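You operate a simulated robot arm through the tools that you are given. There is no shell and no other tool. Be economical: measure what you need, move in short steps, check, and stop when the job is done.

Carry out the task below with a simulated robot arm. There is one attempt and no reset: what you move stays moved.

TASK
Fill the green bottle with the amount on the order card and put it back on the blue mat.
Fine: one stroke, the holder back at LOAD; the other bottles stay where they are, empty.
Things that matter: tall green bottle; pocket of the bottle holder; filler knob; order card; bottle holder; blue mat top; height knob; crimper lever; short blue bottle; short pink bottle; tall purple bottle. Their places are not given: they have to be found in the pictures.

It is judged by the outcome, as a careful person would: the job done as asked, and still so three seconds after it is handed in. It fails if anything else is knocked over, pushed out of place, dropped, spilled or broken.

THE ROBOT
A 7-joint arm with a two-finger parallel gripper, fixed in place. Base frame: the origin is at the foot of the arm, x ahead of it, y to its left, z up; the work surface is at about z = 75.4. Lengths are in cm, angles in rad, forces in N, time in s.
With the tool pointing down near the work surface it reaches from about 30 to 70 cm from the base axis. Its first joint turns from -1.152 to 1.152 rad. Payload 1.57 kg.
Tool frame: the origin (TCP) lies between the finger pads and is the grasp point; the fingertips stand 3 cm ahead of it; z points along the fingers, y is the line along which they close. The gripper opens to 11 cm. The fingers are 2.4 cm wide and 1.2 cm thick; the gripper's body (4.8 by 11.2 cm) begins 7.8 cm behind the TCP.
Orientation is that of the tool frame in the base frame, as [roll, pitch, yaw] about the fixed x, y, z axes, in that order (R = Rz(yaw) Ry(pitch) Rx(roll)). With the fingers straight down and closing along the base's y, the tool's x points along the base's -x, its y along +y and its z along -z.

THE INTERFACE
- The arm moves only by the tool drive_tool. Its argument "targets" is a list of rows, each a list of 7 numbers: the shift along the tool's x, y, z in cm, then the turn, a rotation vector about the tool's x, y, z in rad, then the opening in per cent of the stroke, from 0 (shut) to 100 (fully open). In form: [[tx, ty, tz, rx, ry, rz, grip], ...]. A call has 1 to 20 rows; each row is the pose to reach, as a shift and turn from the pose commanded when the call began, along the tool's axes at that moment. A row lasts 0.2 s, in which the tool goes at most 5 cm and 0.15 rad; a call with a longer step from one row to the next is refused whole, and so is a gripper value outside its range. A pose out of reach is approached as far as the arm can. The call stops where the force on the tool passes 70 N (or 10 N more than at its start, if that is more) or the arm is blocked; 0.2 s more then pass. The fingers move at their own pace (about 10.8 cm/s each) and stop on an object; they squeeze with about 24 N. The grip force told is the motor's: it shows also when the fingers shut on nothing. Time passes only in rows, and 0.2 s behind the last, so rows that repeat a pose let the fingers close. It gives the time, the measured TCP pose, the force on the tool (base axes), the opening and the grip force at its end, in the units of the frame above (readings bear some noise).
- Cameras (640 x 400 px; columns grow to the right, rows downward): "scene" is fixed at [16.23, -38.52, 141.43]; the picture's right is [0.83, -0.56, 0.00], its down [-0.26, -0.38, -0.89] and it looks along [0.50, 0.73, -0.47] (base axes); focal length 341 px, centre (320, 200). "wrist" rides on the gripper at [-3.6, 0, -8] in the tool frame; the picture's right is [0.00, -1.00, 0.00], its down [0.97, 0.00, -0.24] and it looks along [0.24, 0.00, 0.97] (tool axes); focal length 218 px, centre (320, 200).
- capture(camera): a new picture of that camera. No time passes.
- point_at(camera, pixels): for up to 12 pixels [column, row] of the newest picture of that camera ("zoom" is the newest enlarged one), the place [x, y, z] in the base frame of the surface seen there, good to about 0.2 cm. No time passes.
- close_up(camera, box): a new picture of the part [left, top, right, bottom] of that camera's present view, enlarged. No time passes.
- close_job(): hands the job in; it is judged then, once.

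Work in short steps. Measure before you move; look again where a grasp or a placing could have gone wrong, and mend it. You have 80 turns and 46 pictures in all, the two below and enlarged ones among them. Open the gripper and draw the arm clear of the work before you hand the job in, unless the task says otherwise; then end with one line.

The tools are called after "Emit:" by a JSON object that holds its "op" and its "data". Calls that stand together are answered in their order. drive_tool: Moves the arm, as the interface text tells. Its arguments: {"type":"object","properties":{"targets":{"type":"array"}},"required":["targets"]} The other tools are called the same way: capture (camera) takes a picture; point_at (camera, pixels) gives the place of the surface under pixels of a picture; close_up (camera, box) takes an enlarged picture of a part of a camera's view; close_job () hands the job in.

At the start:

```text
clock: 0.0
tool_pos: [40.95, 9.23, 128.23]
tool_rot: [3.141, 0.0, -3.141]
wrist_force: [-0.1, -0.1, -0.5]
gripper_width: 11.0
grip_force: 0.1
```

scene: 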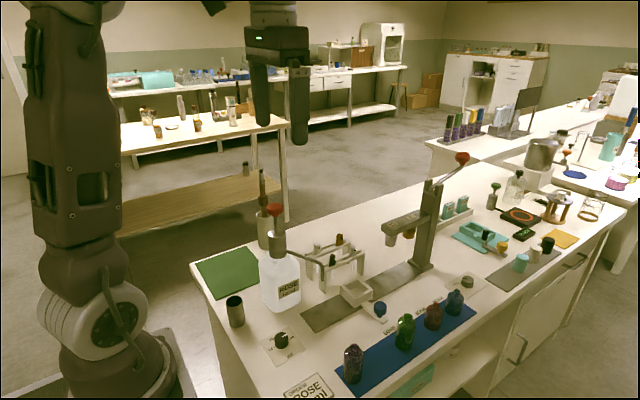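
wrist: 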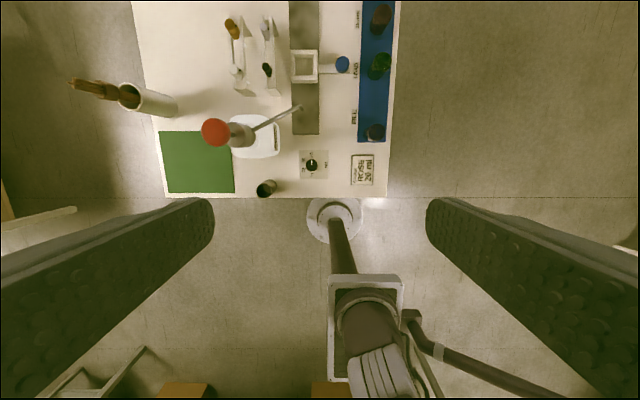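

I see the mat with bottles at right, a filler with red knob, and a card at the lower edge. I take close-ups to read the labels.

Emit:
{"op": "close_up", "data": {"camera": "scene", "box": [190, 180, 350, 280]}}

Emit:
{"op": "close_up", "data": {"camera": "scene", "box": [240, 290, 400, 400]}}

Emit:
{"op": "close_up", "data": {"camera": "scene", "box": [330, 240, 500, 346]}}

Emit:
{"op": "close_up", "data": {"camera": "wrist", "box": [200, 0, 400, 200]}}

```text
4.00 times, centred on (270, 230) of scene
```

zoom: 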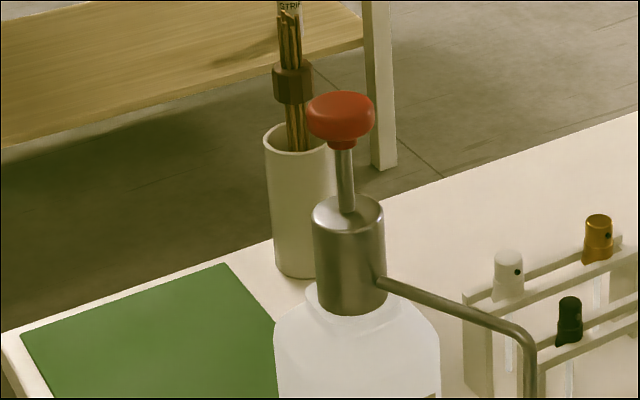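

```text
3.64 times, centred on (320, 345) of scene
```

zoom: 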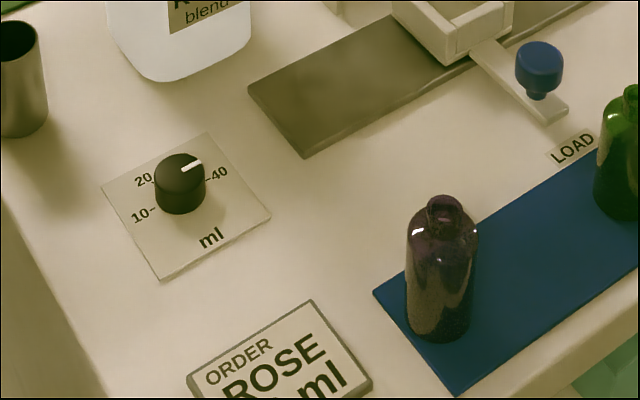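

```text
3.76 times, centred on (415, 293) of scene
```

zoom: 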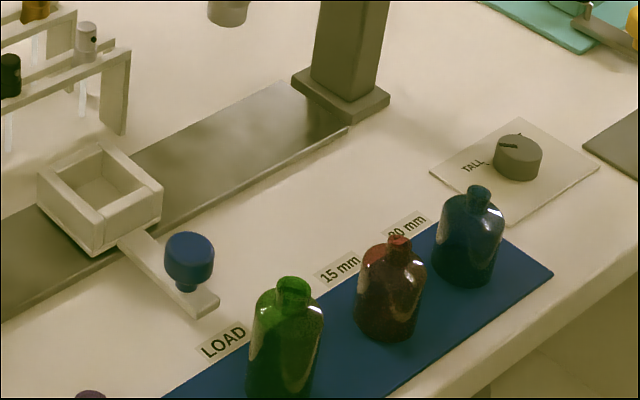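

```text
2.00 times, centred on (300, 100) of wrist
```

zoom: 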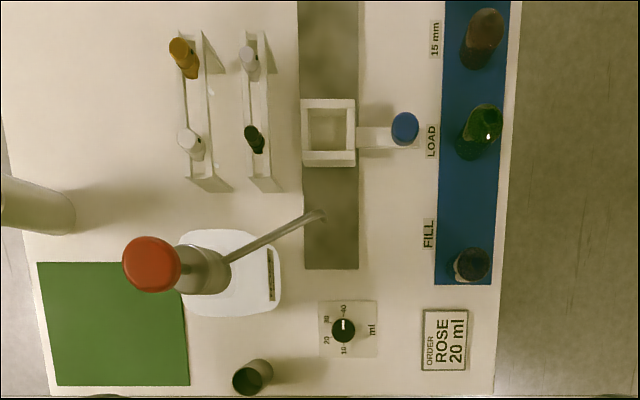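

The card says ROSE 20 ml; the ml dial points between 30 and 40. I measure the main features in the newest zoom.

Emit:
{"op": "point_at", "data": {"camera": "zoom", "pixels": [[343, 330], [343, 321], [326, 341], [327, 319], [343, 309], [344, 351], [152, 264], [318, 216], [404, 129], [330, 128], [330, 180], [428, 235]]}}

Emit:
{"op": "point_at", "data": {"camera": "zoom", "pixels": [[485, 118], [490, 136], [472, 262], [487, 20], [432, 140], [328, 102], [307, 135], [351, 135], [328, 160], [470, 200], [375, 138], [340, 341]]}}

Emit:
{"op": "close_up", "data": {"camera": "wrist", "box": [290, 140, 340, 190]}}

Emit:
{"op": "close_up", "data": {"camera": "scene", "box": [330, 150, 490, 250]}}

```text
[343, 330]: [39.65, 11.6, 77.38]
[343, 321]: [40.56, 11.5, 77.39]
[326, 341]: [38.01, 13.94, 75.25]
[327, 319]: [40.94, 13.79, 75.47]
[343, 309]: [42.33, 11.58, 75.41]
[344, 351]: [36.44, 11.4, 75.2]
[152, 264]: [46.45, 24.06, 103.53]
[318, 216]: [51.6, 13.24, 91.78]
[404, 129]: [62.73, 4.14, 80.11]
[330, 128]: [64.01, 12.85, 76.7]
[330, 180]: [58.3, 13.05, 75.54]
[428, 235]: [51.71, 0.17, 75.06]
```

```text
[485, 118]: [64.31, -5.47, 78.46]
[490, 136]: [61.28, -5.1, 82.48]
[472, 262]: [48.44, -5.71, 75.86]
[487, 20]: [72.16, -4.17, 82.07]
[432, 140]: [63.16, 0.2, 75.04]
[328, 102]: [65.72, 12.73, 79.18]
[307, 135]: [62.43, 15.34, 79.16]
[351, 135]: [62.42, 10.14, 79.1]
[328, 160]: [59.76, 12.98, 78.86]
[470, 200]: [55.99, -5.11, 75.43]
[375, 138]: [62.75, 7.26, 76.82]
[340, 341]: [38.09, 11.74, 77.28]
```

```text
8.00 times, centred on (315, 165) of wrist
```

zoom: 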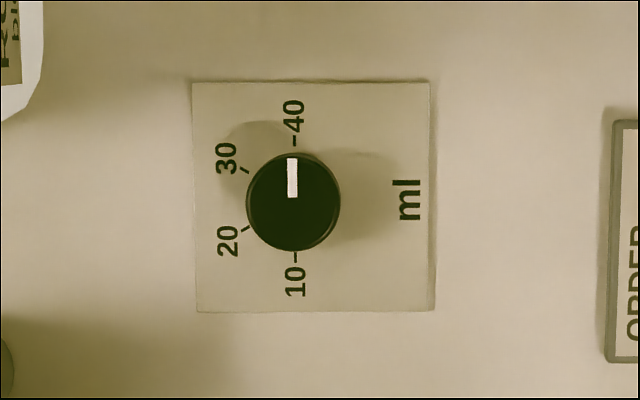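

```text
4.00 times, centred on (410, 200) of scene
```

zoom: 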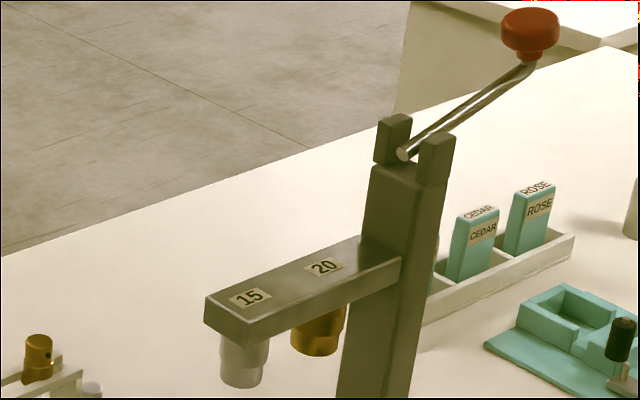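

The dial points to 40 (+x side); 20 is 120° counter-clockwise seen from above. I move above the dial at height, pre-turned 60° clockwise, and check clearances around it.

Emit:
{"op": "drive_tool", "data": {"targets": [[0.15, 0.26, 4, 0, 0, 0.12, 50], [0.3, 0.5, 8, 0, 0, 0.24, 50], [0.45, 0.8, 12, 0, 0, 0.36, 50], [0.6, 1.0, 16, 0, 0, 0.48, 50], [0.75, 1.3, 20, 0, 0, 0.6, 50], [0.9, 1.55, 24, 0, 0, 0.72, 50], [1.05, 1.8, 28, 0, 0, 0.84, 50], [1.2, 2.1, 32, 0, 0, 0.96, 50], [1.35, 2.32, 36, 0, 0, 1.05, 50], [1.35, 2.32, 36, 0, 0, 1.05, 50]]}}

Emit:
{"op": "capture", "data": {"camera": "wrist"}}

Emit:
{"op": "capture", "data": {"camera": "scene"}}

```text
clock: 2.2
tool_pos: [39.58, 11.38, 92.37]
tool_rot: [-3.142, 0.001, 2.089]
wrist_force: [0.4, -0.6, -0.7]
gripper_width: 5.51
grip_force: 0.1
```

```text
37 pictures are left
```

wrist: 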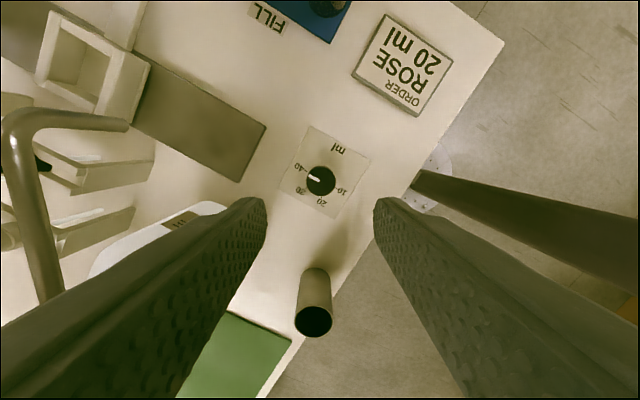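

```text
36 pictures are left
```

scene: 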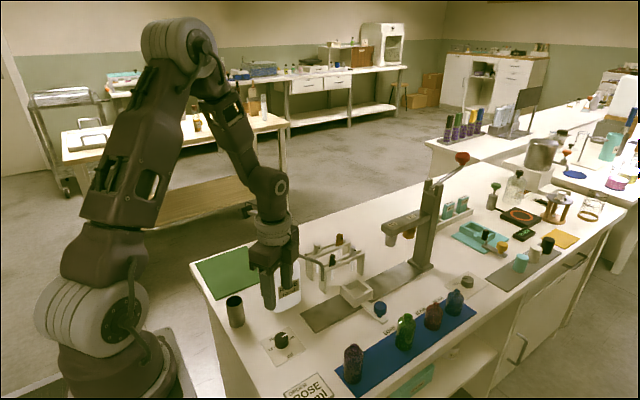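

The dial sits centred under the tool (320,180). I check heights of cup, filler bottle and tube before descending.

Emit:
{"op": "point_at", "data": {"camera": "wrist", "pixels": [[321, 181], [314, 300], [316, 272], [215, 205], [180, 225], [120, 250], [100, 122], [20, 130], [45, 290], [308, 175]]}}

Emit:
{"op": "point_at", "data": {"camera": "scene", "pixels": [[236, 300], [281, 340], [297, 290], [275, 305]]}}

```text
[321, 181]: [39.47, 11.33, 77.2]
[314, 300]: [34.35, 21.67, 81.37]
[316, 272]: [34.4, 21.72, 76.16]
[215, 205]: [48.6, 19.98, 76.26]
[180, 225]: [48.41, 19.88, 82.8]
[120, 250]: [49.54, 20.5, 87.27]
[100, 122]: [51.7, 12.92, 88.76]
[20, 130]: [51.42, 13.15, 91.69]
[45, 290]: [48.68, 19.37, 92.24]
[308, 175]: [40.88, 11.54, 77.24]
```

```text
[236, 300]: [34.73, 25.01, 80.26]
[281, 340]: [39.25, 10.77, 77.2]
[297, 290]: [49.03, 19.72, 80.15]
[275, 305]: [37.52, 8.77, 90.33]
```

All is clear; descend so the fingertips straddle the dial just above the plate, and close.

Emit:
{"op": "drive_tool", "data": {"targets": [[0, 0, 4, 0, 0, 0, 50], [0, 0, 8, 0, 0, 0, 50], [0, 0, 11, 0, 0, 0, 50], [0, 0, 12.5, 0, 0, 0, 50], [0, 0, 13.3, 0, 0, 0, 50], [0, 0, 13.3, 0, 0, 0, 50], [0, 0, 13.3, 0, 0, 0, 20], [0, 0, 13.3, 0, 0, 0, 20], [0, 0, 13.3, 0, 0, 0, 15], [0, 0, 13.3, 0, 0, 0, 15]]}}

```text
clock: 4.4
tool_pos: [39.61, 11.47, 78.84]
tool_rot: [-3.141, -0.001, 2.092]
wrist_force: [-3.3, -3.1, -16.4]
gripper_width: 3.14
grip_force: 40.1
```

The dial is gripped (3.1 cm). I turn 120° counter-clockwise.

Emit:
{"op": "drive_tool", "data": {"targets": [[0, 0, 0, 0, 0, -0.14, 15], [0, 0, 0, 0, 0, -0.28, 15], [0, 0, 0, 0, 0, -0.42, 15], [0, 0, 0, 0, 0, -0.56, 15], [0, 0, 0, 0, 0, -0.7, 15], [0, 0, 0, 0, 0, -0.84, 15], [0, 0, 0, 0, 0, -0.98, 15], [0, 0, 0, 0, 0, -1.12, 15], [0, 0, 0, 0, 0, -1.26, 15], [0, 0, 0, 0, 0, -1.4, 15], [0, 0, 0, 0, 0, -1.54, 15], [0, 0, 0, 0, 0, -1.68, 15], [0, 0, 0, 0, 0, -1.82, 15], [0, 0, 0, 0, 0, -1.96, 15], [0, 0, 0, 0, 0, -2.094, 15], [0, 0, 0, 0, 0, -2.094, 15]]}}

```text
clock: 7.8
tool_pos: [39.54, 11.65, 78.91]
tool_rot: [3.14, -0.002, -2.094]
wrist_force: [-26.4, -2.2, -5.7]
gripper_width: 3.12
grip_force: 40.7
```

Now open and rise, then check the dial.

Emit:
{"op": "drive_tool", "data": {"targets": [[0, 0, 0, 0, 0, 0, 50], [0, 0, 0, 0, 0, 0, 50], [0, 0, -3, 0, 0, 0, 50], [0, 0, -7, 0, 0, 0, 50], [0, 0, -12, 0, 0, 0, 50], [0, 0, -16, 0, 0, 0, 50], [0, 0, -16, 0, 0, 0, 50]]}}

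Emit:
{"op": "close_up", "data": {"camera": "wrist", "box": [260, 130, 380, 230]}}

```text
clock: 9.4
tool_pos: [39.51, 11.69, 95.17]
tool_rot: [3.141, -0.001, -2.097]
wrist_force: [-0.1, -0.3, 0.1]
gripper_width: 5.51
grip_force: 0.2
```

```text
4.00 times, centred on (320, 180) of wrist
```

zoom: 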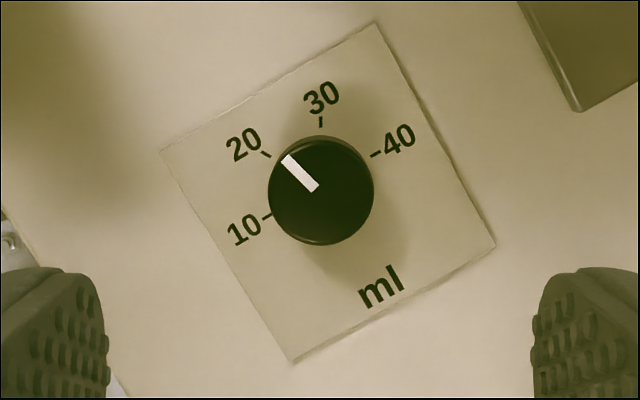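

The marker sits about 14° short of the 20 tick (some slip). I back the tool off by 0.3 rad, regrip and turn 0.25 rad further.

Emit:
{"op": "drive_tool", "data": {"targets": [[0, 0, 4, 0, 0, 0.15, 50], [0, 0, 8, 0, 0, 0.3, 50], [0, 0, 12, 0, 0, 0.3, 50], [0, 0, 15, 0, 0, 0.3, 50], [0, 0, 16.1, 0, 0, 0.3, 50], [0, 0, 16.1, 0, 0, 0.3, 50], [0, 0, 16.1, 0, 0, 0.3, 15], [0, 0, 16.1, 0, 0, 0.3, 15], [0, 0, 16.1, 0, 0, 0.3, 15], [0, 0, 16.1, 0, 0, 0.2, 15], [0, 0, 16.1, 0, 0, 0.1, 15], [0, 0, 16.1, 0, 0, 0.05, 15], [0, 0, 16.1, 0, 0, 0.05, 15], [0, 0, 16.1, 0, 0, 0.05, 50], [0, 0, 16.1, 0, 0, 0.05, 50], [0, 0, 13, 0, 0, 0.05, 50], [0, 0, 8, 0, 0, 0.05, 50], [0, 0, 4, 0, 0, 0.05, 50], [0, 0, 0, 0, 0, 0, 50], [0, 0, 0, 0, 0, 0, 50]]}}

Emit:
{"op": "close_up", "data": {"camera": "wrist", "box": [260, 130, 380, 230]}}

```text
clock: 13.6
tool_pos: [39.64, 11.6, 94.86]
tool_rot: [-3.141, -0.001, -2.097]
wrist_force: [0.3, -0.8, 0.8]
gripper_width: 5.5
grip_force: 0.0
```

```text
4.00 times, centred on (320, 180) of wrist
```

zoom: 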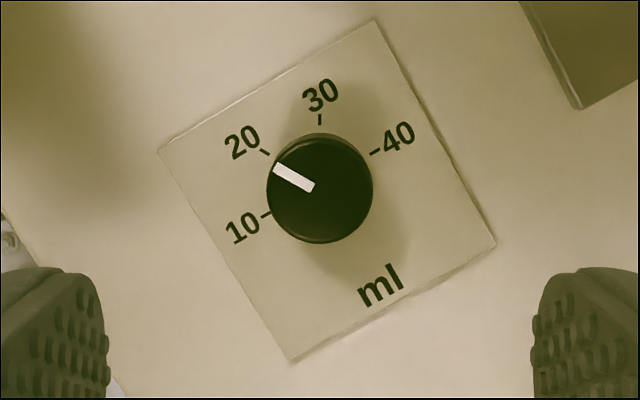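

Marker now lines up with the 20 tick. Next I raise and rotate the tool back to nominal yaw.

Emit:
{"op": "drive_tool", "data": {"targets": [[0, 0, -2, 0, 0, 0.14, 50], [0, 0, -4, 0, 0, 0.28, 60], [0, 0, -6, 0, 0, 0.42, 60], [0, 0, -8, 0, 0, 0.56, 60], [0, 0, -10, 0, 0, 0.7, 60], [0, 0, -12, 0, 0, 0.84, 60], [0, 0, -12, 0, 0, 0.98, 60], [0, 0, -12, 0, 0, 1.047, 60], [0, 0, -12, 0, 0, 1.047, 60]]}}

Emit:
{"op": "drive_tool", "data": {"targets": [[-3, -3, 0, 0, 0, 0, 60], [-6, -6, 0, 0, 0, 0, 60], [-9, -9, 0, 0, 0, 0, 60], [-12, -12, 0, 0, 0, 0, 60], [-15, -14.5, 0, 0, 0, 0, 60], [-18, -16.5, 0, 0, 0, 0, 60], [-18, -16.5, 0, 0, 0, 0, 60]]}}

Emit:
{"op": "capture", "data": {"camera": "wrist"}}

Emit:
{"op": "close_up", "data": {"camera": "scene", "box": [330, 270, 490, 390]}}

```text
clock: 15.6
tool_pos: [39.58, 11.45, 107.05]
tool_rot: [3.141, 0.0, 3.137]
wrist_force: [0.7, 0.4, 1.0]
gripper_width: 6.59
grip_force: 0.1
```

```text
clock: 17.2
tool_pos: [57.68, -5.15, 107.04]
tool_rot: [3.141, 0.001, 3.137]
wrist_force: [-0.9, -0.3, 0.5]
gripper_width: 6.61
grip_force: 0.1
```

```text
33 pictures are left
```

wrist: 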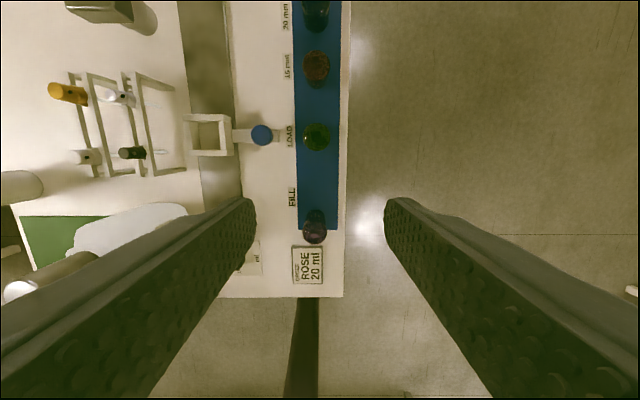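

```text
3.33 times, centred on (410, 330) of scene
```

zoom: 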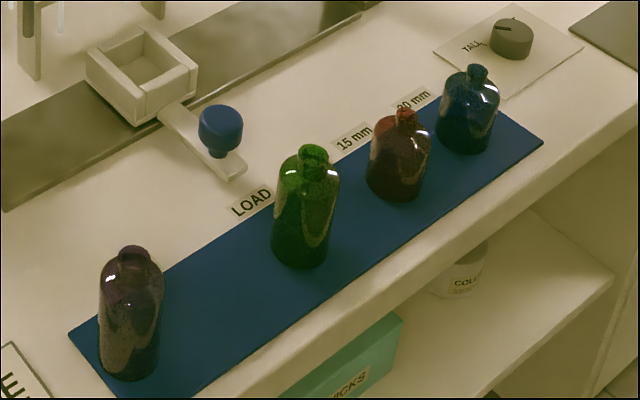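

I measure the green bottle's centre, height and shoulder, its neighbours, and the pocket.

Emit:
{"op": "point_at", "data": {"camera": "zoom", "pixels": [[314, 151], [312, 168], [303, 195], [300, 240], [298, 266], [275, 215], [330, 225], [404, 113], [132, 252]]}}

Emit:
{"op": "close_up", "data": {"camera": "wrist", "box": [170, 80, 360, 200]}}

```text
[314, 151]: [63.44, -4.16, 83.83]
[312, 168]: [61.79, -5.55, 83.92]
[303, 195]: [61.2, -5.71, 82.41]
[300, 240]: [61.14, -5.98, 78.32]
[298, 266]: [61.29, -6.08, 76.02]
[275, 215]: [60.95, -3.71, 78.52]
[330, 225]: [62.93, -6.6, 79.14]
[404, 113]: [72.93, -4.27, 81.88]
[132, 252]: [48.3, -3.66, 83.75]
```

```text
3.33 times, centred on (265, 140) of wrist
```

zoom: 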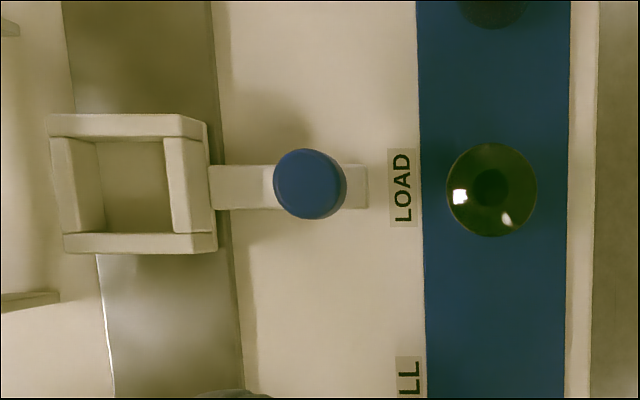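

Emit:
{"op": "point_at", "data": {"camera": "zoom", "pixels": [[490, 187], [491, 148], [491, 233], [447, 190], [534, 190], [120, 133], [120, 239], [66, 190], [170, 190], [120, 190], [310, 180], [205, 180]]}}

Emit:
{"op": "point_at", "data": {"camera": "zoom", "pixels": [[60, 116], [180, 116], [75, 248], [214, 248], [52, 145], [200, 145], [130, 180], [72, 190], [80, 190], [160, 200], [165, 160], [130, 225]]}}

```text
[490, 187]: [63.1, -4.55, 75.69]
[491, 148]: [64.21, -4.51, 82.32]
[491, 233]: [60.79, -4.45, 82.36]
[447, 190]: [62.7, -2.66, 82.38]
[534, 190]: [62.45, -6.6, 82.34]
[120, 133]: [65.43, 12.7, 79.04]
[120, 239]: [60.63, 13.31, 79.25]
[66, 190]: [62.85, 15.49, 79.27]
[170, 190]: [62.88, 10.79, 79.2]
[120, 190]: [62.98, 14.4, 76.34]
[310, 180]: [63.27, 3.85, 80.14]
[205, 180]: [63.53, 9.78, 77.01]
```

```text
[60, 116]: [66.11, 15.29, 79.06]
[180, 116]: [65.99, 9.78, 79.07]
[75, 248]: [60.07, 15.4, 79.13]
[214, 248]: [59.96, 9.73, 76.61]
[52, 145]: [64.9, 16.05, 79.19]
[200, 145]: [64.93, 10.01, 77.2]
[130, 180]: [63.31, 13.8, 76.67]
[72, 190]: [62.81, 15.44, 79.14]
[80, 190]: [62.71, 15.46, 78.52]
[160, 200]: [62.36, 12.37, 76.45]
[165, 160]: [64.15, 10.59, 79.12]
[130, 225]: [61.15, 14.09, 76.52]
```

Bottle centre ≈(62.5,-4.6), radius ≈2; pocket centre ≈(63.05,13). I check the surroundings of the pocket (rack, crimper head).

Emit:
{"op": "capture", "data": {"camera": "scene"}}

Emit:
{"op": "point_at", "data": {"camera": "wrist", "pixels": [[125, 153], [150, 152], [170, 140], [165, 90], [110, 95], [80, 156], [100, 5], [130, 15], [10, 290], [185, 172]]}}

Emit:
{"op": "point_at", "data": {"camera": "scene", "pixels": [[386, 225], [390, 238], [410, 215], [340, 240], [362, 250], [462, 158], [275, 209], [320, 246]]}}

```text
30 pictures are left
```

scene: 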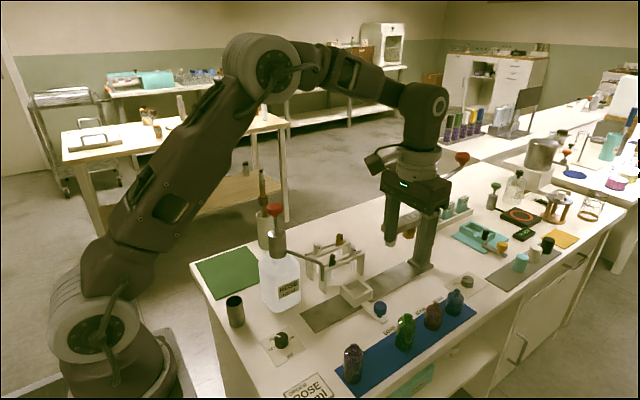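

```text
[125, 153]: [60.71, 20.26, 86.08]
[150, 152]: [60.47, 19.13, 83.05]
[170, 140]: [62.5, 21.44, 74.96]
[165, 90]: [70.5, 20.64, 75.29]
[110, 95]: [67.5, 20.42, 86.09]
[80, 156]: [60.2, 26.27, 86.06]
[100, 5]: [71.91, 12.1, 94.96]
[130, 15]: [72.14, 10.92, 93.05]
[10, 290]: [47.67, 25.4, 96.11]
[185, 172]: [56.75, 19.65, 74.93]
```

```text
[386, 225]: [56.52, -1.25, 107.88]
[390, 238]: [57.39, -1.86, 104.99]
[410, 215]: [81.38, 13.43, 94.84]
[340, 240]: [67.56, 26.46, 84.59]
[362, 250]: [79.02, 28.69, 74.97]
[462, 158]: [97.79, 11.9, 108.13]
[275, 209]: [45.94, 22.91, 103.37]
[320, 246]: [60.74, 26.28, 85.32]
```

Clear. I move above the green bottle and descend to TCP z≈82 with 5.5–6.6 cm opening; fingers close along y.

Emit:
{"op": "drive_tool", "data": {"targets": [[-2.4, 0.3, 4, 0, 0, 0, 60], [-4.85, 0.55, 8, 0, 0, 0, 60], [-4.85, 0.55, 12, 0, 0, 0, 60], [-4.85, 0.55, 14, 0, 0, 0, 60], [-4.85, 0.55, 14, 0, 0, 0, 60]]}}

Emit:
{"op": "capture", "data": {"camera": "wrist"}}

```text
clock: 18.4
tool_pos: [62.43, -4.37, 93.11]
tool_rot: [-3.141, 0.0, 3.138]
wrist_force: [-0.3, 0.1, 0.0]
gripper_width: 6.59
grip_force: 0.0
```

```text
29 pictures are left
```

wrist: 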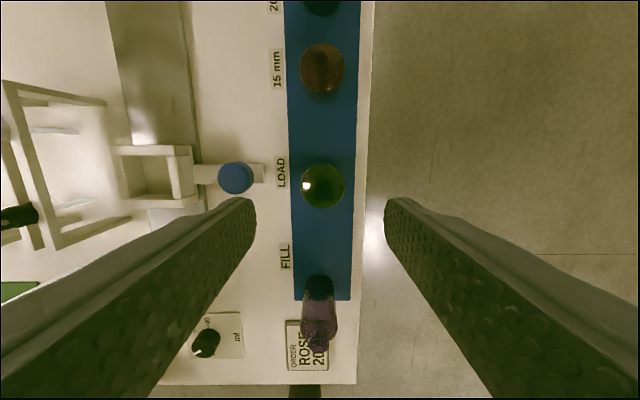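

Bottle at (323,186) – nearly centred. Shift 0.2 in -y, descend and grip.

Emit:
{"op": "drive_tool", "data": {"targets": [[0, -0.2, 4, 0, 0, 0, 60], [0, -0.2, 8, 0, 0, 0, 60], [0, -0.2, 10, 0, 0, 0, 60], [0, -0.2, 11.0, 0, 0, 0, 60], [0, -0.2, 11.0, 0, 0, 0, 60], [0, -0.2, 11.0, 0, 0, 0, 30], [0, -0.2, 11.0, 0, 0, 0, 30], [0, -0.2, 11.0, 0, 0, 0, 30], [0, -0.2, 11.0, 0, 0, 0, 30]]}}

```text
clock: 20.4
tool_pos: [62.44, -4.68, 82.15]
tool_rot: [-3.14, 0.0, 3.137]
wrist_force: [1.0, 0.2, -0.3]
gripper_width: 4.02
grip_force: 24.3
```

Gripped at 4.0 cm. Lift and carry over the pocket.

Emit:
{"op": "drive_tool", "data": {"targets": [[0, 0, -2, 0, 0, 0, 30], [0, 0, -5, 0, 0, 0, 30], [0, 0, -8, 0, 0, 0, 30], [0, 3, -8, 0, 0, 0, 30], [-0.1, 6, -8, 0, 0, 0, 30], [-0.2, 9, -8, 0, 0, 0, 30], [-0.3, 12, -8, 0, 0, 0, 30], [-0.5, 15, -8, 0, 0, 0, 30], [-0.6, 17.65, -8, 0, 0, 0, 30], [-0.6, 17.65, -8, 0, 0, 0, 30]]}}

Emit:
{"op": "capture", "data": {"camera": "wrist"}}

Emit:
{"op": "close_up", "data": {"camera": "scene", "box": [300, 210, 440, 310]}}

```text
clock: 22.6
tool_pos: [62.95, 13.16, 90.12]
tool_rot: [-3.141, 0.0, 3.138]
wrist_force: [-1.0, -0.6, -1.0]
gripper_width: 4.03
grip_force: 23.9
```

```text
28 pictures are left
```

wrist: 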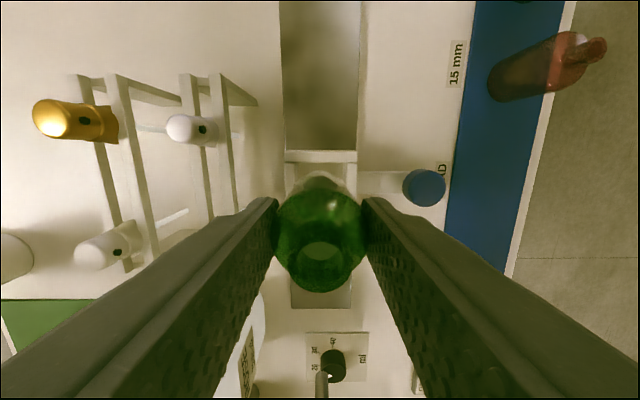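

```text
4.00 times, centred on (370, 260) of scene
```

zoom: 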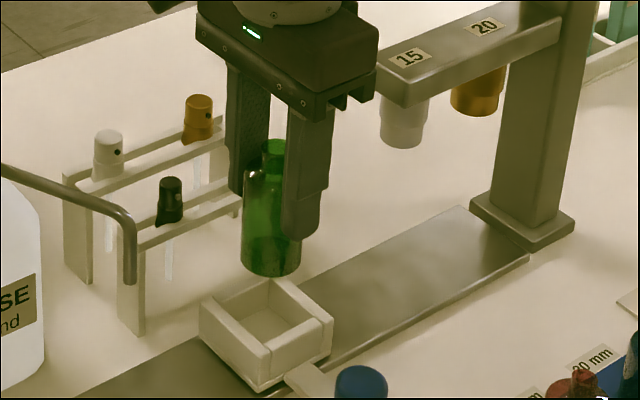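

Emit:
{"op": "close_up", "data": {"camera": "wrist", "box": [260, 140, 380, 320]}}

Emit:
{"op": "point_at", "data": {"camera": "wrist", "pixels": [[320, 151], [320, 160], [290, 156], [354, 156], [295, 180], [352, 170], [285, 220], [355, 220], [320, 292], [320, 198]]}}

Emit:
{"op": "point_at", "data": {"camera": "zoom", "pixels": [[320, 200]]}}

```text
2.22 times, centred on (320, 230) of wrist
```

zoom: 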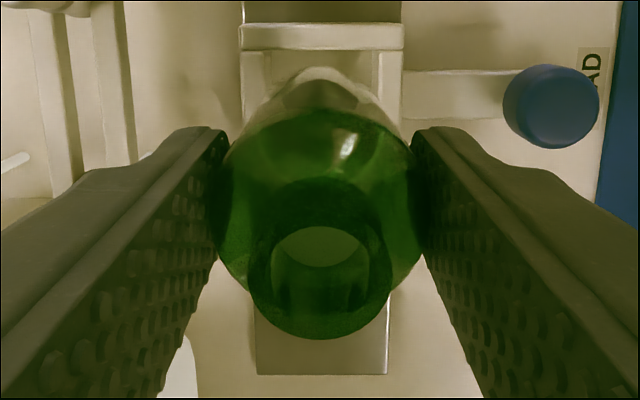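

```text
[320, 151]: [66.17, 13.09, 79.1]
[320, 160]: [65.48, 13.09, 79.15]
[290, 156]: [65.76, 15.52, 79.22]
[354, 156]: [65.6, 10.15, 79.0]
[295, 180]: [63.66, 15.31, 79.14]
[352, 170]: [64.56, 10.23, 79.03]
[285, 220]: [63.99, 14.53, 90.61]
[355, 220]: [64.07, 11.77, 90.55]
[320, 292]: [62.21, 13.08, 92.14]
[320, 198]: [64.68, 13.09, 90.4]
```

```text
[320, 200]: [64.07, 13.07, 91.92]
```

Pocket centre ≈(63.1,13.0); bottle ≈(63.15,13.1). Shift 0.1 in -y and lower into the pocket gently.

Emit:
{"op": "drive_tool", "data": {"targets": [[0, -0.1, 2, 0, 0, 0, 30], [0, -0.1, 4, 0, 0, 0, 30], [0, -0.1, 5, 0, 0, 0, 30], [0, -0.1, 5.7, 0, 0, 0, 30], [0, -0.1, 6.3, 0, 0, 0, 30], [0, -0.1, 6.7, 0, 0, 0, 30], [0, -0.1, 7.0, 0, 0, 0, 30], [0, -0.1, 7.0, 0, 0, 0, 30]]}}

Emit:
{"op": "close_up", "data": {"camera": "scene", "box": [310, 230, 410, 320]}}

```text
clock: 24.4
tool_pos: [63.1, 12.76, 83.06]
tool_rot: [-3.141, 0.002, 3.137]
wrist_force: [0.0, 1.7, 7.1]
gripper_width: 4.02
grip_force: 23.9
```

```text
4.44 times, centred on (360, 275) of scene
```

zoom: 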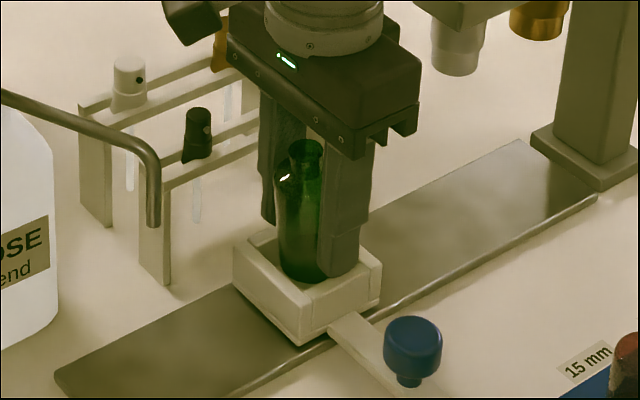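

Floor contact (7 N) with the bottle inside the pocket. I release and rise.

Emit:
{"op": "drive_tool", "data": {"targets": [[0, 0, 0, 0, 0, 0, 50], [0, 0, 0, 0, 0, 0, 50], [0, 0, -2, 0, 0, 0, 50], [0, 0, -5, 0, 0, 0, 50], [0, 0, -9, 0, 0, 0, 50], [0, 0, -9, 0, 0, 0, 50]]}}

Emit:
{"op": "capture", "data": {"camera": "wrist"}}

Emit:
{"op": "close_up", "data": {"camera": "scene", "box": [310, 230, 410, 320]}}

```text
clock: 25.8
tool_pos: [63.22, 12.86, 91.95]
tool_rot: [3.141, 0.0, 3.139]
wrist_force: [0.3, -0.1, 0.5]
gripper_width: 5.48
grip_force: 0.1
```

```text
24 pictures are left
```

wrist: 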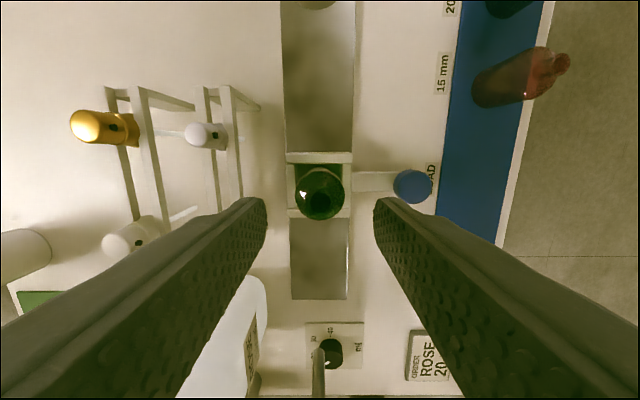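

```text
4.44 times, centred on (360, 275) of scene
```

zoom: 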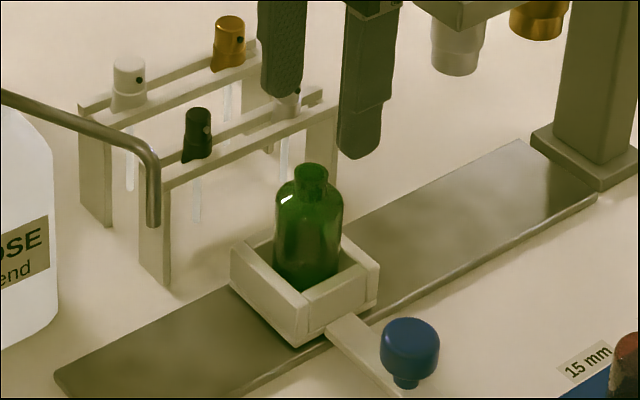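

The bottle is seated. I measure the blue slide knob and the spout tip.

Emit:
{"op": "point_at", "data": {"camera": "zoom", "pixels": [[410, 328], [382, 345], [437, 345], [408, 380], [370, 360], [153, 222], [151, 200], [310, 165]]}}

Emit:
{"op": "point_at", "data": {"camera": "wrist", "pixels": [[412, 171], [412, 203], [395, 187], [430, 187], [370, 182], [320, 155], [320, 213]]}}

```text
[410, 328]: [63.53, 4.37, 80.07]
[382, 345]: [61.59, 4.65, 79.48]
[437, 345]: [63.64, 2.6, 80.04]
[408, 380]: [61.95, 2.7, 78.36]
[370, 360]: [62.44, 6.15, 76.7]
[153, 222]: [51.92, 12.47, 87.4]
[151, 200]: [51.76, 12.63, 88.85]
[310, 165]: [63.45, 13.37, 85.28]
```

```text
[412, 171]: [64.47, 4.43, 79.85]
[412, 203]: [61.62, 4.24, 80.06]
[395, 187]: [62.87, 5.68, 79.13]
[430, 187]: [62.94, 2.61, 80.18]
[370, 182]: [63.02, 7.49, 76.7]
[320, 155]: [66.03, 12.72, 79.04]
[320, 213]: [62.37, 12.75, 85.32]
```

Spout tip is at z≈87.3, above the bottle top (85.3). I go to the blue knob at (63.05, 4.1) and grip it.

Emit:
{"op": "drive_tool", "data": {"targets": [[0, -3, 0, 0, 0, 0, 60], [0.1, -6, 0, 0, 0, 0, 60], [0.15, -8.75, 0, 0, 0, 0, 60], [0.15, -8.75, 4, 0, 0, 0, 60], [0.15, -8.75, 8, 0, 0, 0, 60], [0.15, -8.75, 10.5, 0, 0, 0, 60], [0.15, -8.75, 11.5, 0, 0, 0, 60], [0.15, -8.75, 11.5, 0, 0, 0, 60], [0.15, -8.75, 11.5, 0, 0, 0, 20], [0.15, -8.75, 11.5, 0, 0, 0, 20], [0.15, -8.75, 11.5, 0, 0, 0, 20], [0.15, -8.75, 11.5, 0, 0, 0, 20]]}}

```text
clock: 28.4
tool_pos: [62.81, 3.95, 80.33]
tool_rot: [-3.137, -0.002, 3.138]
wrist_force: [0.1, -18.2, -6.2]
gripper_width: 3.11
grip_force: 39.8
```

Knob gripped. I relax the side load a little and slide toward FILL slowly.

Emit:
{"op": "drive_tool", "data": {"targets": [[0, -0.15, 0, 0, 0, 0, 20], [0.5, -0.15, 0, 0, 0, 0, 20], [1.2, -0.15, 0, 0, 0, 0, 20], [2, -0.15, 0, 0, 0, 0, 20], [2.8, -0.15, 0, 0, 0, 0, 20], [3.6, -0.15, 0, 0, 0, 0, 20], [4.4, -0.15, 0, 0, 0, 0, 20], [5.2, -0.15, 0, 0, 0, 0, 20], [6, -0.15, 0, 0, 0, 0, 20], [6, -0.15, 0, 0, 0, 0, 20]]}}

Emit:
{"op": "capture", "data": {"camera": "scene"}}

```text
clock: 30.6
tool_pos: [56.98, 4.05, 80.46]
tool_rot: [3.142, 0.0, 3.137]
wrist_force: [1.0, -10.2, -22.7]
gripper_width: 3.1
grip_force: 40.1
```

```text
22 pictures are left
```

scene: 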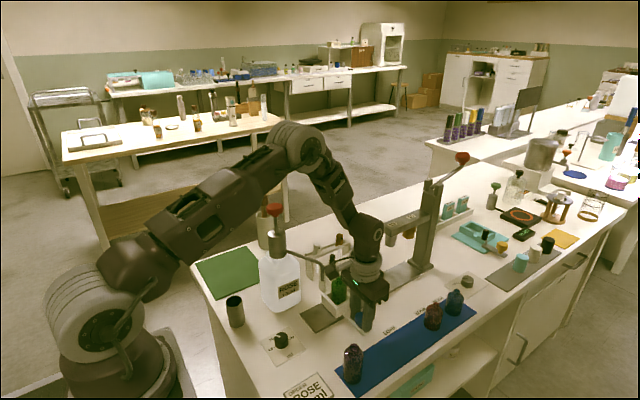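

The holder follows with the bottle. I slide the remaining ~5.4 cm.

Emit:
{"op": "drive_tool", "data": {"targets": [[0.5, 0, 0, 0, 0, 0, 20], [1.2, 0, 0, 0, 0, 0, 20], [2, 0, 0, 0, 0, 0, 20], [2.8, 0, 0, 0, 0, 0, 20], [3.6, 0, 0, 0, 0, 0, 20], [4.4, 0, 0, 0, 0, 0, 20], [5, 0, 0, 0, 0, 0, 20], [5.4, 0, 0, 0, 0, 0, 20], [5.4, 0, 0, 0, 0, 0, 20]]}}

Emit:
{"op": "close_up", "data": {"camera": "scene", "box": [250, 220, 410, 340]}}

Emit:
{"op": "capture", "data": {"camera": "wrist"}}

```text
clock: 32.6
tool_pos: [51.81, 3.95, 80.47]
tool_rot: [3.141, 0.01, 3.138]
wrist_force: [26.7, -16.5, -12.8]
gripper_width: 3.12
grip_force: 40.4
```

```text
3.33 times, centred on (330, 280) of scene
```

zoom: 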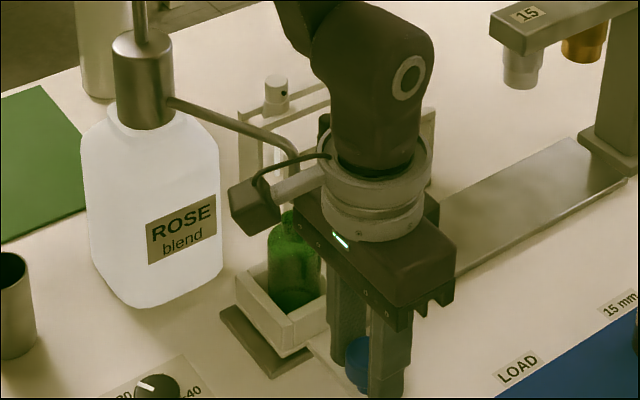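

```text
20 pictures are left
```

wrist: 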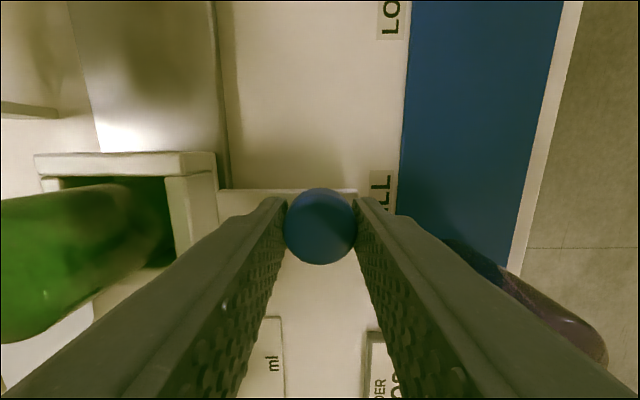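

Force of 27 N along x suggests the FILL stop is reached. Before rising I check clearance between the wrist's box at zoom (255,205) and the spout.

Emit:
{"op": "point_at", "data": {"camera": "zoom", "pixels": [[255, 215], [240, 195], [275, 185], [245, 130], [292, 160], [290, 235], [170, 70], [300, 295], [262, 320]]}}

```text
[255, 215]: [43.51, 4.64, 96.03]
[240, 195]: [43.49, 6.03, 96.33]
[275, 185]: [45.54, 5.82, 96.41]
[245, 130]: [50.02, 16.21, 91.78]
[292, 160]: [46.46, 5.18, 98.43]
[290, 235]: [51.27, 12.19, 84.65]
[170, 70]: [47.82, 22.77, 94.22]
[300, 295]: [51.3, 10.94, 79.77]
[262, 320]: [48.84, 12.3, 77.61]
```

Clear (box at y≈5). Release the knob and rise straight up.

Emit:
{"op": "drive_tool", "data": {"targets": [[-0.2, 0, 0, 0, 0, 0, 20], [-0.2, 0, 0, 0, 0, 0, 55], [-0.2, 0, 0, 0, 0, 0, 55], [-0.2, 0, -3, 0, 0, 0, 55], [-0.2, 0, -7, 0, 0, 0, 55], [-0.2, -2, -11, 0, 0, 0, 55], [-0.2, -4, -15, 0, 0, 0, 55], [-0.2, -4, -19, 0, 0, 0, 55], [-0.2, -4, -23, 0, 0, 0, 55], [-0.2, -4, -26, 0, 0, 0, 55], [-0.2, -4, -26, 0, 0, 0, 55]]}}

Emit:
{"op": "capture", "data": {"camera": "wrist"}}

Emit:
{"op": "close_up", "data": {"camera": "scene", "box": [250, 190, 410, 310]}}

```text
clock: 35.0
tool_pos: [51.6, -0.23, 106.58]
tool_rot: [3.141, -0.001, 3.138]
wrist_force: [0.2, -0.4, -0.2]
gripper_width: 6.04
grip_force: 0.1
```

```text
19 pictures are left
```

wrist: 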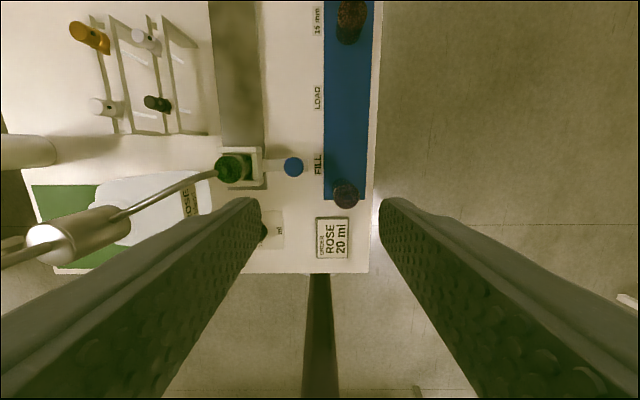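

```text
3.33 times, centred on (330, 250) of scene
```

zoom: 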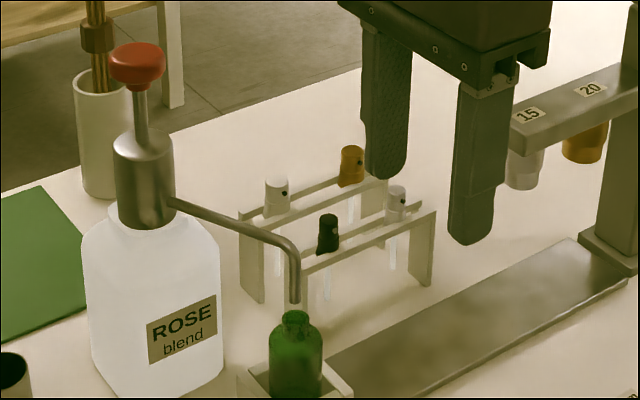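

Spout appears right above the neck in the scene view; I check x/y numerically.

Emit:
{"op": "point_at", "data": {"camera": "zoom", "pixels": [[295, 299], [295, 318], [294, 270], [137, 62], [137, 48], [112, 62], [163, 62], [140, 110], [145, 150]]}}

Emit:
{"op": "close_up", "data": {"camera": "wrist", "box": [190, 130, 320, 210]}}

```text
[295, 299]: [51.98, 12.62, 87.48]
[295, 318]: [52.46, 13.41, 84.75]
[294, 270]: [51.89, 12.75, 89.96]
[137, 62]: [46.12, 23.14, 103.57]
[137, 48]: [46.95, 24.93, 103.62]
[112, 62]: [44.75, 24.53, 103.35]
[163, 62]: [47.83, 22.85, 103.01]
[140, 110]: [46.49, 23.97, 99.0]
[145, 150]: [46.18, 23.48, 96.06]
```

```text
4.92 times, centred on (255, 170) of wrist
```

zoom: 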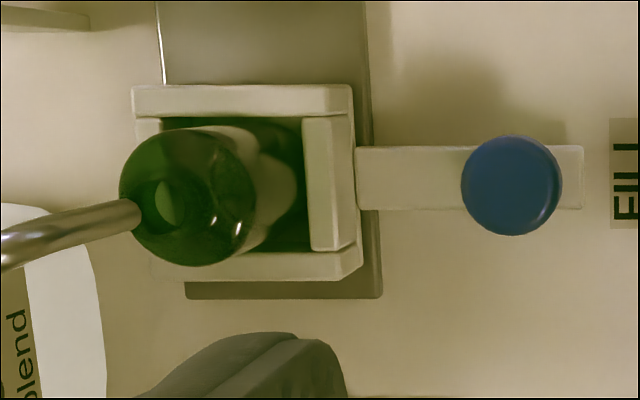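

Emit:
{"op": "point_at", "data": {"camera": "zoom", "pixels": [[240, 87], [240, 113], [340, 276], [280, 275], [512, 138], [512, 233], [330, 130], [165, 200], [145, 200], [625, 175]]}}

```text
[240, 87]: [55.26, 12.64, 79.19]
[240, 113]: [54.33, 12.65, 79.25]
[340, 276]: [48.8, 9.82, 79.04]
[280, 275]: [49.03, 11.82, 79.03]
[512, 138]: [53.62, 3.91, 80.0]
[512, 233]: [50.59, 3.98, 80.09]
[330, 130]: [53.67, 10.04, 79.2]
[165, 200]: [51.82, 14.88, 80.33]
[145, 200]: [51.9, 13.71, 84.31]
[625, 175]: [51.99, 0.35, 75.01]
```

Aligned under the spout (pocket x≈52.1, spout ≈52.0). Now raise and approach above the red pump knob; check it and the stick jar.

Emit:
{"op": "drive_tool", "data": {"targets": [[0, 0, -4, 0, 0, 0, 55], [0, 0, -8, 0, 0, 0, 30], [0, 3, -12, 0, 0, 0, 0], [0, 6, -12, 0, 0, 0, 0], [1, 9, -12, 0, 0, 0, 0], [2, 12, -12, 0, 0, 0, 0], [3, 14.5, -12, 0, 0, 0, 0], [4, 17, -12, 0, 0, 0, 0], [5, 20, -12, 0, 0, 0, 0], [5, 20, -12, 0, 0, 0, 0]]}}

Emit:
{"op": "capture", "data": {"camera": "wrist"}}

Emit:
{"op": "capture", "data": {"camera": "scene"}}

```text
clock: 37.2
tool_pos: [46.83, 20.04, 118.47]
tool_rot: [3.141, -0.001, 3.138]
wrist_force: [0.0, -0.2, 0.7]
gripper_width: 0.03
grip_force: 21.5
```

```text
16 pictures are left
```

wrist: 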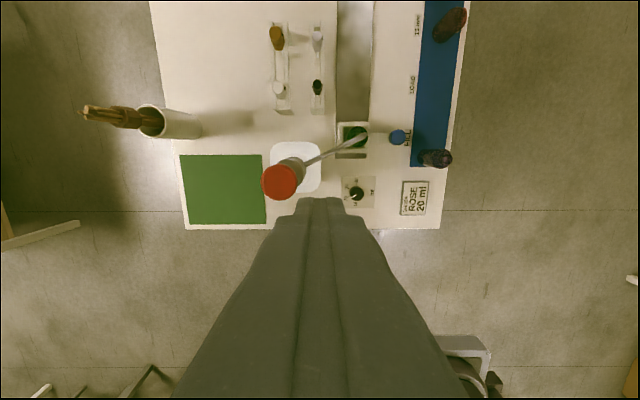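

```text
15 pictures are left
```

scene: 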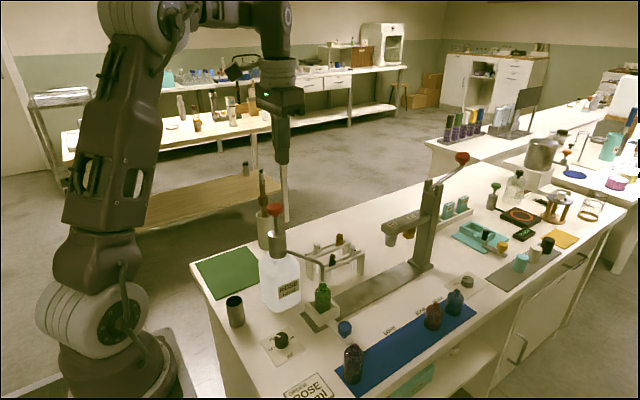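

Emit:
{"op": "point_at", "data": {"camera": "wrist", "pixels": [[280, 183], [264, 183], [296, 180], [280, 167], [280, 197], [85, 110], [125, 117], [297, 170]]}}

```text
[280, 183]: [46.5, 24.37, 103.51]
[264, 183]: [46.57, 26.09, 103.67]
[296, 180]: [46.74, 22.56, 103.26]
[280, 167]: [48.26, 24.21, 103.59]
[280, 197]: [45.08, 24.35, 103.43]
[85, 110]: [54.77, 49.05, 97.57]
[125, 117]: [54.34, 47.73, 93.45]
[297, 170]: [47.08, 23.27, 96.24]
```

Pump knob centre (46.65,24.3), top 103.6. I position closed fingers just above it.

Emit:
{"op": "drive_tool", "data": {"targets": [[0.1, 2, 0, 0, 0, 0, 0], [0.2, 4.25, 2, 0, 0, 0, 0], [0.2, 4.25, 6, 0, 0, 0, 0], [0.2, 4.25, 9, 0, 0, 0, 0], [0.2, 4.25, 10.8, 0, 0, 0, 0], [0.2, 4.25, 10.8, 0, 0, 0, 0]]}}

Emit:
{"op": "close_up", "data": {"camera": "scene", "box": [220, 170, 360, 320]}}

```text
clock: 38.6
tool_pos: [46.58, 24.2, 107.65]
tool_rot: [-3.141, 0.0, 3.138]
wrist_force: [-0.1, -0.3, -0.2]
gripper_width: 0.01
grip_force: 21.5
```

```text
2.67 times, centred on (290, 245) of scene
```

zoom: 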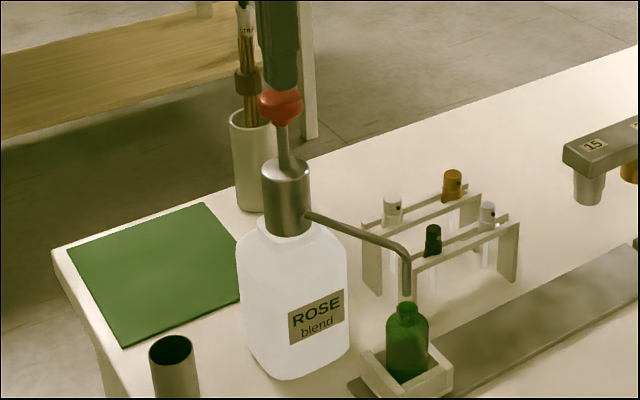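

Fingers sit over the knob. I press straight down in one slow stroke.

Emit:
{"op": "drive_tool", "data": {"targets": [[0, 0, 0.5, 0, 0, 0, 0], [0, 0, 1.0, 0, 0, 0, 0], [0, 0, 1.4, 0, 0, 0, 0], [0, 0, 1.8, 0, 0, 0, 0], [0, 0, 2.2, 0, 0, 0, 0], [0, 0, 2.6, 0, 0, 0, 0], [0, 0, 3.0, 0, 0, 0, 0], [0, 0, 3.4, 0, 0, 0, 0], [0, 0, 3.8, 0, 0, 0, 0], [0, 0, 4.2, 0, 0, 0, 0], [0, 0, 4.6, 0, 0, 0, 0], [0, 0, 5.0, 0, 0, 0, 0], [0, 0, 5.4, 0, 0, 0, 0]]}}

Emit:
{"op": "close_up", "data": {"camera": "scene", "box": [220, 170, 360, 320]}}

```text
clock: 40.6
tool_pos: [46.47, 24.21, 104.41]
tool_rot: [3.136, 0.009, 3.139]
wrist_force: [-12.8, -6.0, 37.3]
gripper_width: 0.0
grip_force: 20.6
stopped in row 10: the force on the tool passed its limit (the readings are from after the stop); the commanded pose is now the measured one
```

```text
2.67 times, centred on (290, 245) of scene
```

zoom: 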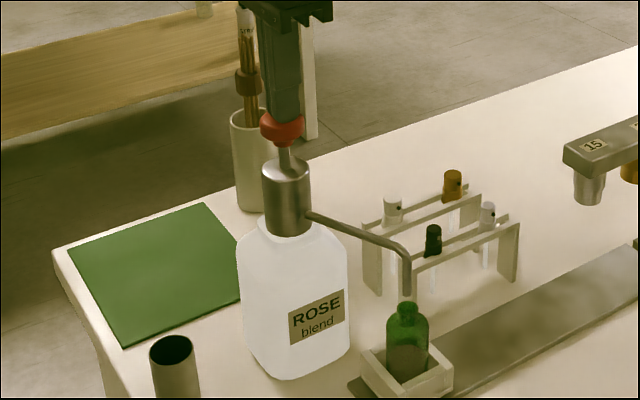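

The knob hit its end (force limit after ~2.2 cm). I look at the bottle before releasing.

Emit:
{"op": "close_up", "data": {"camera": "scene", "box": [290, 270, 350, 330]}}

```text
6.67 times, centred on (320, 300) of scene
```

zoom: 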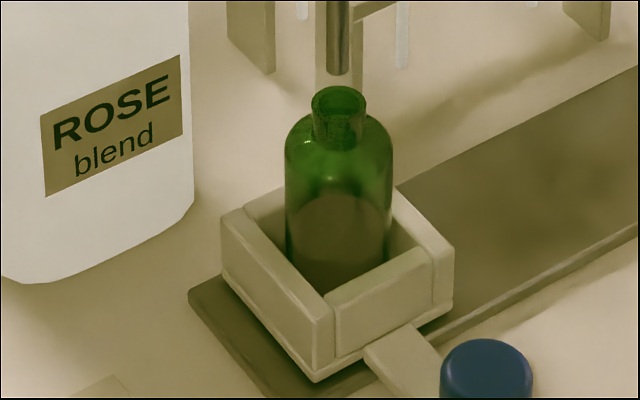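

Liquid is in the bottle. I lift off and travel back high to above the blue knob.

Emit:
{"op": "drive_tool", "data": {"targets": [[0, 0, -1, 0, 0, 0, 0], [0, 0, -3, 0, 0, 0, 0], [0, 0, -7, 0, 0, 0, 0], [0, 0, -11, 0, 0, 0, 0], [-1, -4, -12, 0, 0, 0, 0], [-2, -8, -12, 0, 0, 0, 0], [-3, -12, -12, 0, 0, 0, 30], [-4, -16, -12, 0, 0, 0, 60], [-5, -20, -12, 0, 0, 0, 60], [-5.6, -20.3, -8, 0, 0, 0, 60], [-5.6, -20.3, -4, 0, 0, 0, 60], [-5.6, -20.3, 0, 0, 0, 0, 60], [-5.6, -20.3, 4, 0, 0, 0, 60], [-5.6, -20.3, 8, 0, 0, 0, 60], [-5.6, -20.3, 10, 0, 0, 0, 60], [-5.6, -20.3, 10, 0, 0, 0, 60]]}}

Emit:
{"op": "capture", "data": {"camera": "wrist"}}

Emit:
{"op": "capture", "data": {"camera": "scene"}}

```text
clock: 44.0
tool_pos: [52.22, 4.0, 94.08]
tool_rot: [3.139, 0.007, 3.138]
wrist_force: [0.1, 0.4, 0.0]
gripper_width: 6.6
grip_force: 0.1
```

```text
11 pictures are left
```

wrist: 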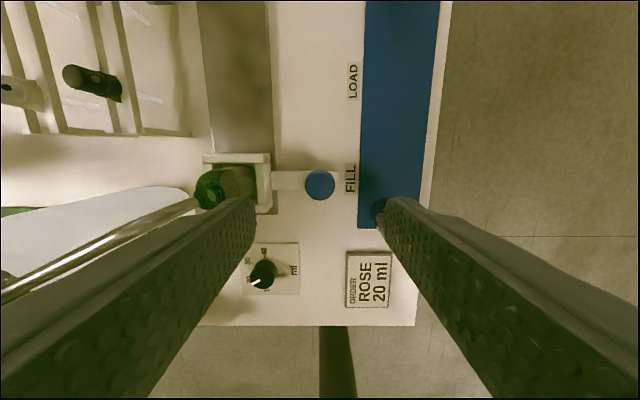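

```text
10 pictures are left
```

scene: 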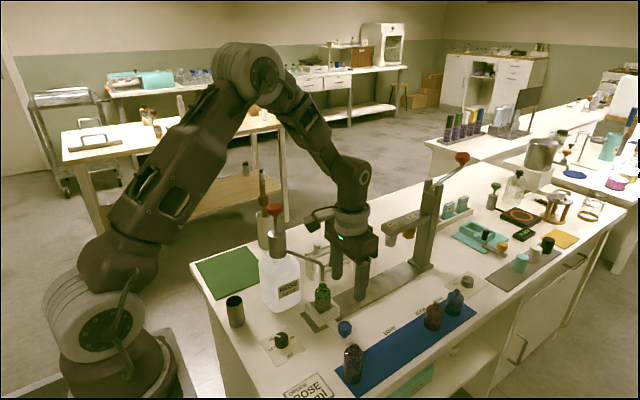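

The knob is centred under the tool at (320,185). Descend and grip.

Emit:
{"op": "drive_tool", "data": {"targets": [[0.05, 0, 4, 0, 0, 0, 60], [0.05, 0, 8, 0, 0, 0, 60], [0.05, 0, 12, 0, 0, 0, 60], [0.05, 0, 13.6, 0, 0, 0, 60], [0.05, 0, 13.6, 0, 0, 0, 60], [0.05, 0, 13.6, 0, 0, 0, 20], [0.05, 0, 13.6, 0, 0, 0, 20], [0.05, 0, 13.6, 0, 0, 0, 20], [0.05, 0, 13.6, 0, 0, 0, 20]]}}

Emit:
{"op": "drive_tool", "data": {"targets": [[-0.3, 0, 0, 0, 0, 0, 20], [-0.9, 0, 0, 0, 0, 0, 20], [-1.6, 0, 0, 0, 0, 0, 20], [-2.3, 0, 0, 0, 0, 0, 20], [-3.0, 0, 0, 0, 0, 0, 20], [-3.7, 0, 0, 0, 0, 0, 20], [-4.4, 0, 0, 0, 0, 0, 20], [-5.1, 0, 0, 0, 0, 0, 20], [-5.8, 0, 0, 0, 0, 0, 20], [-6.5, 0, 0, 0, 0, 0, 20], [-7.2, 0, 0, 0, 0, 0, 20], [-7.9, 0, 0, 0, 0, 0, 20], [-8.6, 0, 0, 0, 0, 0, 20], [-9.3, 0, 0, 0, 0, 0, 20], [-10, 0, 0, 0, 0, 0, 20], [-10.5, 0, 0, 0, 0, 0, 20], [-10.8, 0, 0, 0, 0, 0, 20], [-10.95, 0, 0, 0, 0, 0, 20], [-10.95, 0, 0, 0, 0, 0, 20]]}}

```text
clock: 46.0
tool_pos: [52.11, 4.05, 80.37]
tool_rot: [3.14, 0.007, 3.137]
wrist_force: [2.6, -27.6, -11.4]
gripper_width: 3.12
grip_force: 39.9
```

```text
clock: 50.0
tool_pos: [63.25, 3.92, 80.73]
tool_rot: [3.139, 0.008, 3.138]
wrist_force: [-1.8, -24.3, -14.4]
gripper_width: 3.12
grip_force: 39.9
```

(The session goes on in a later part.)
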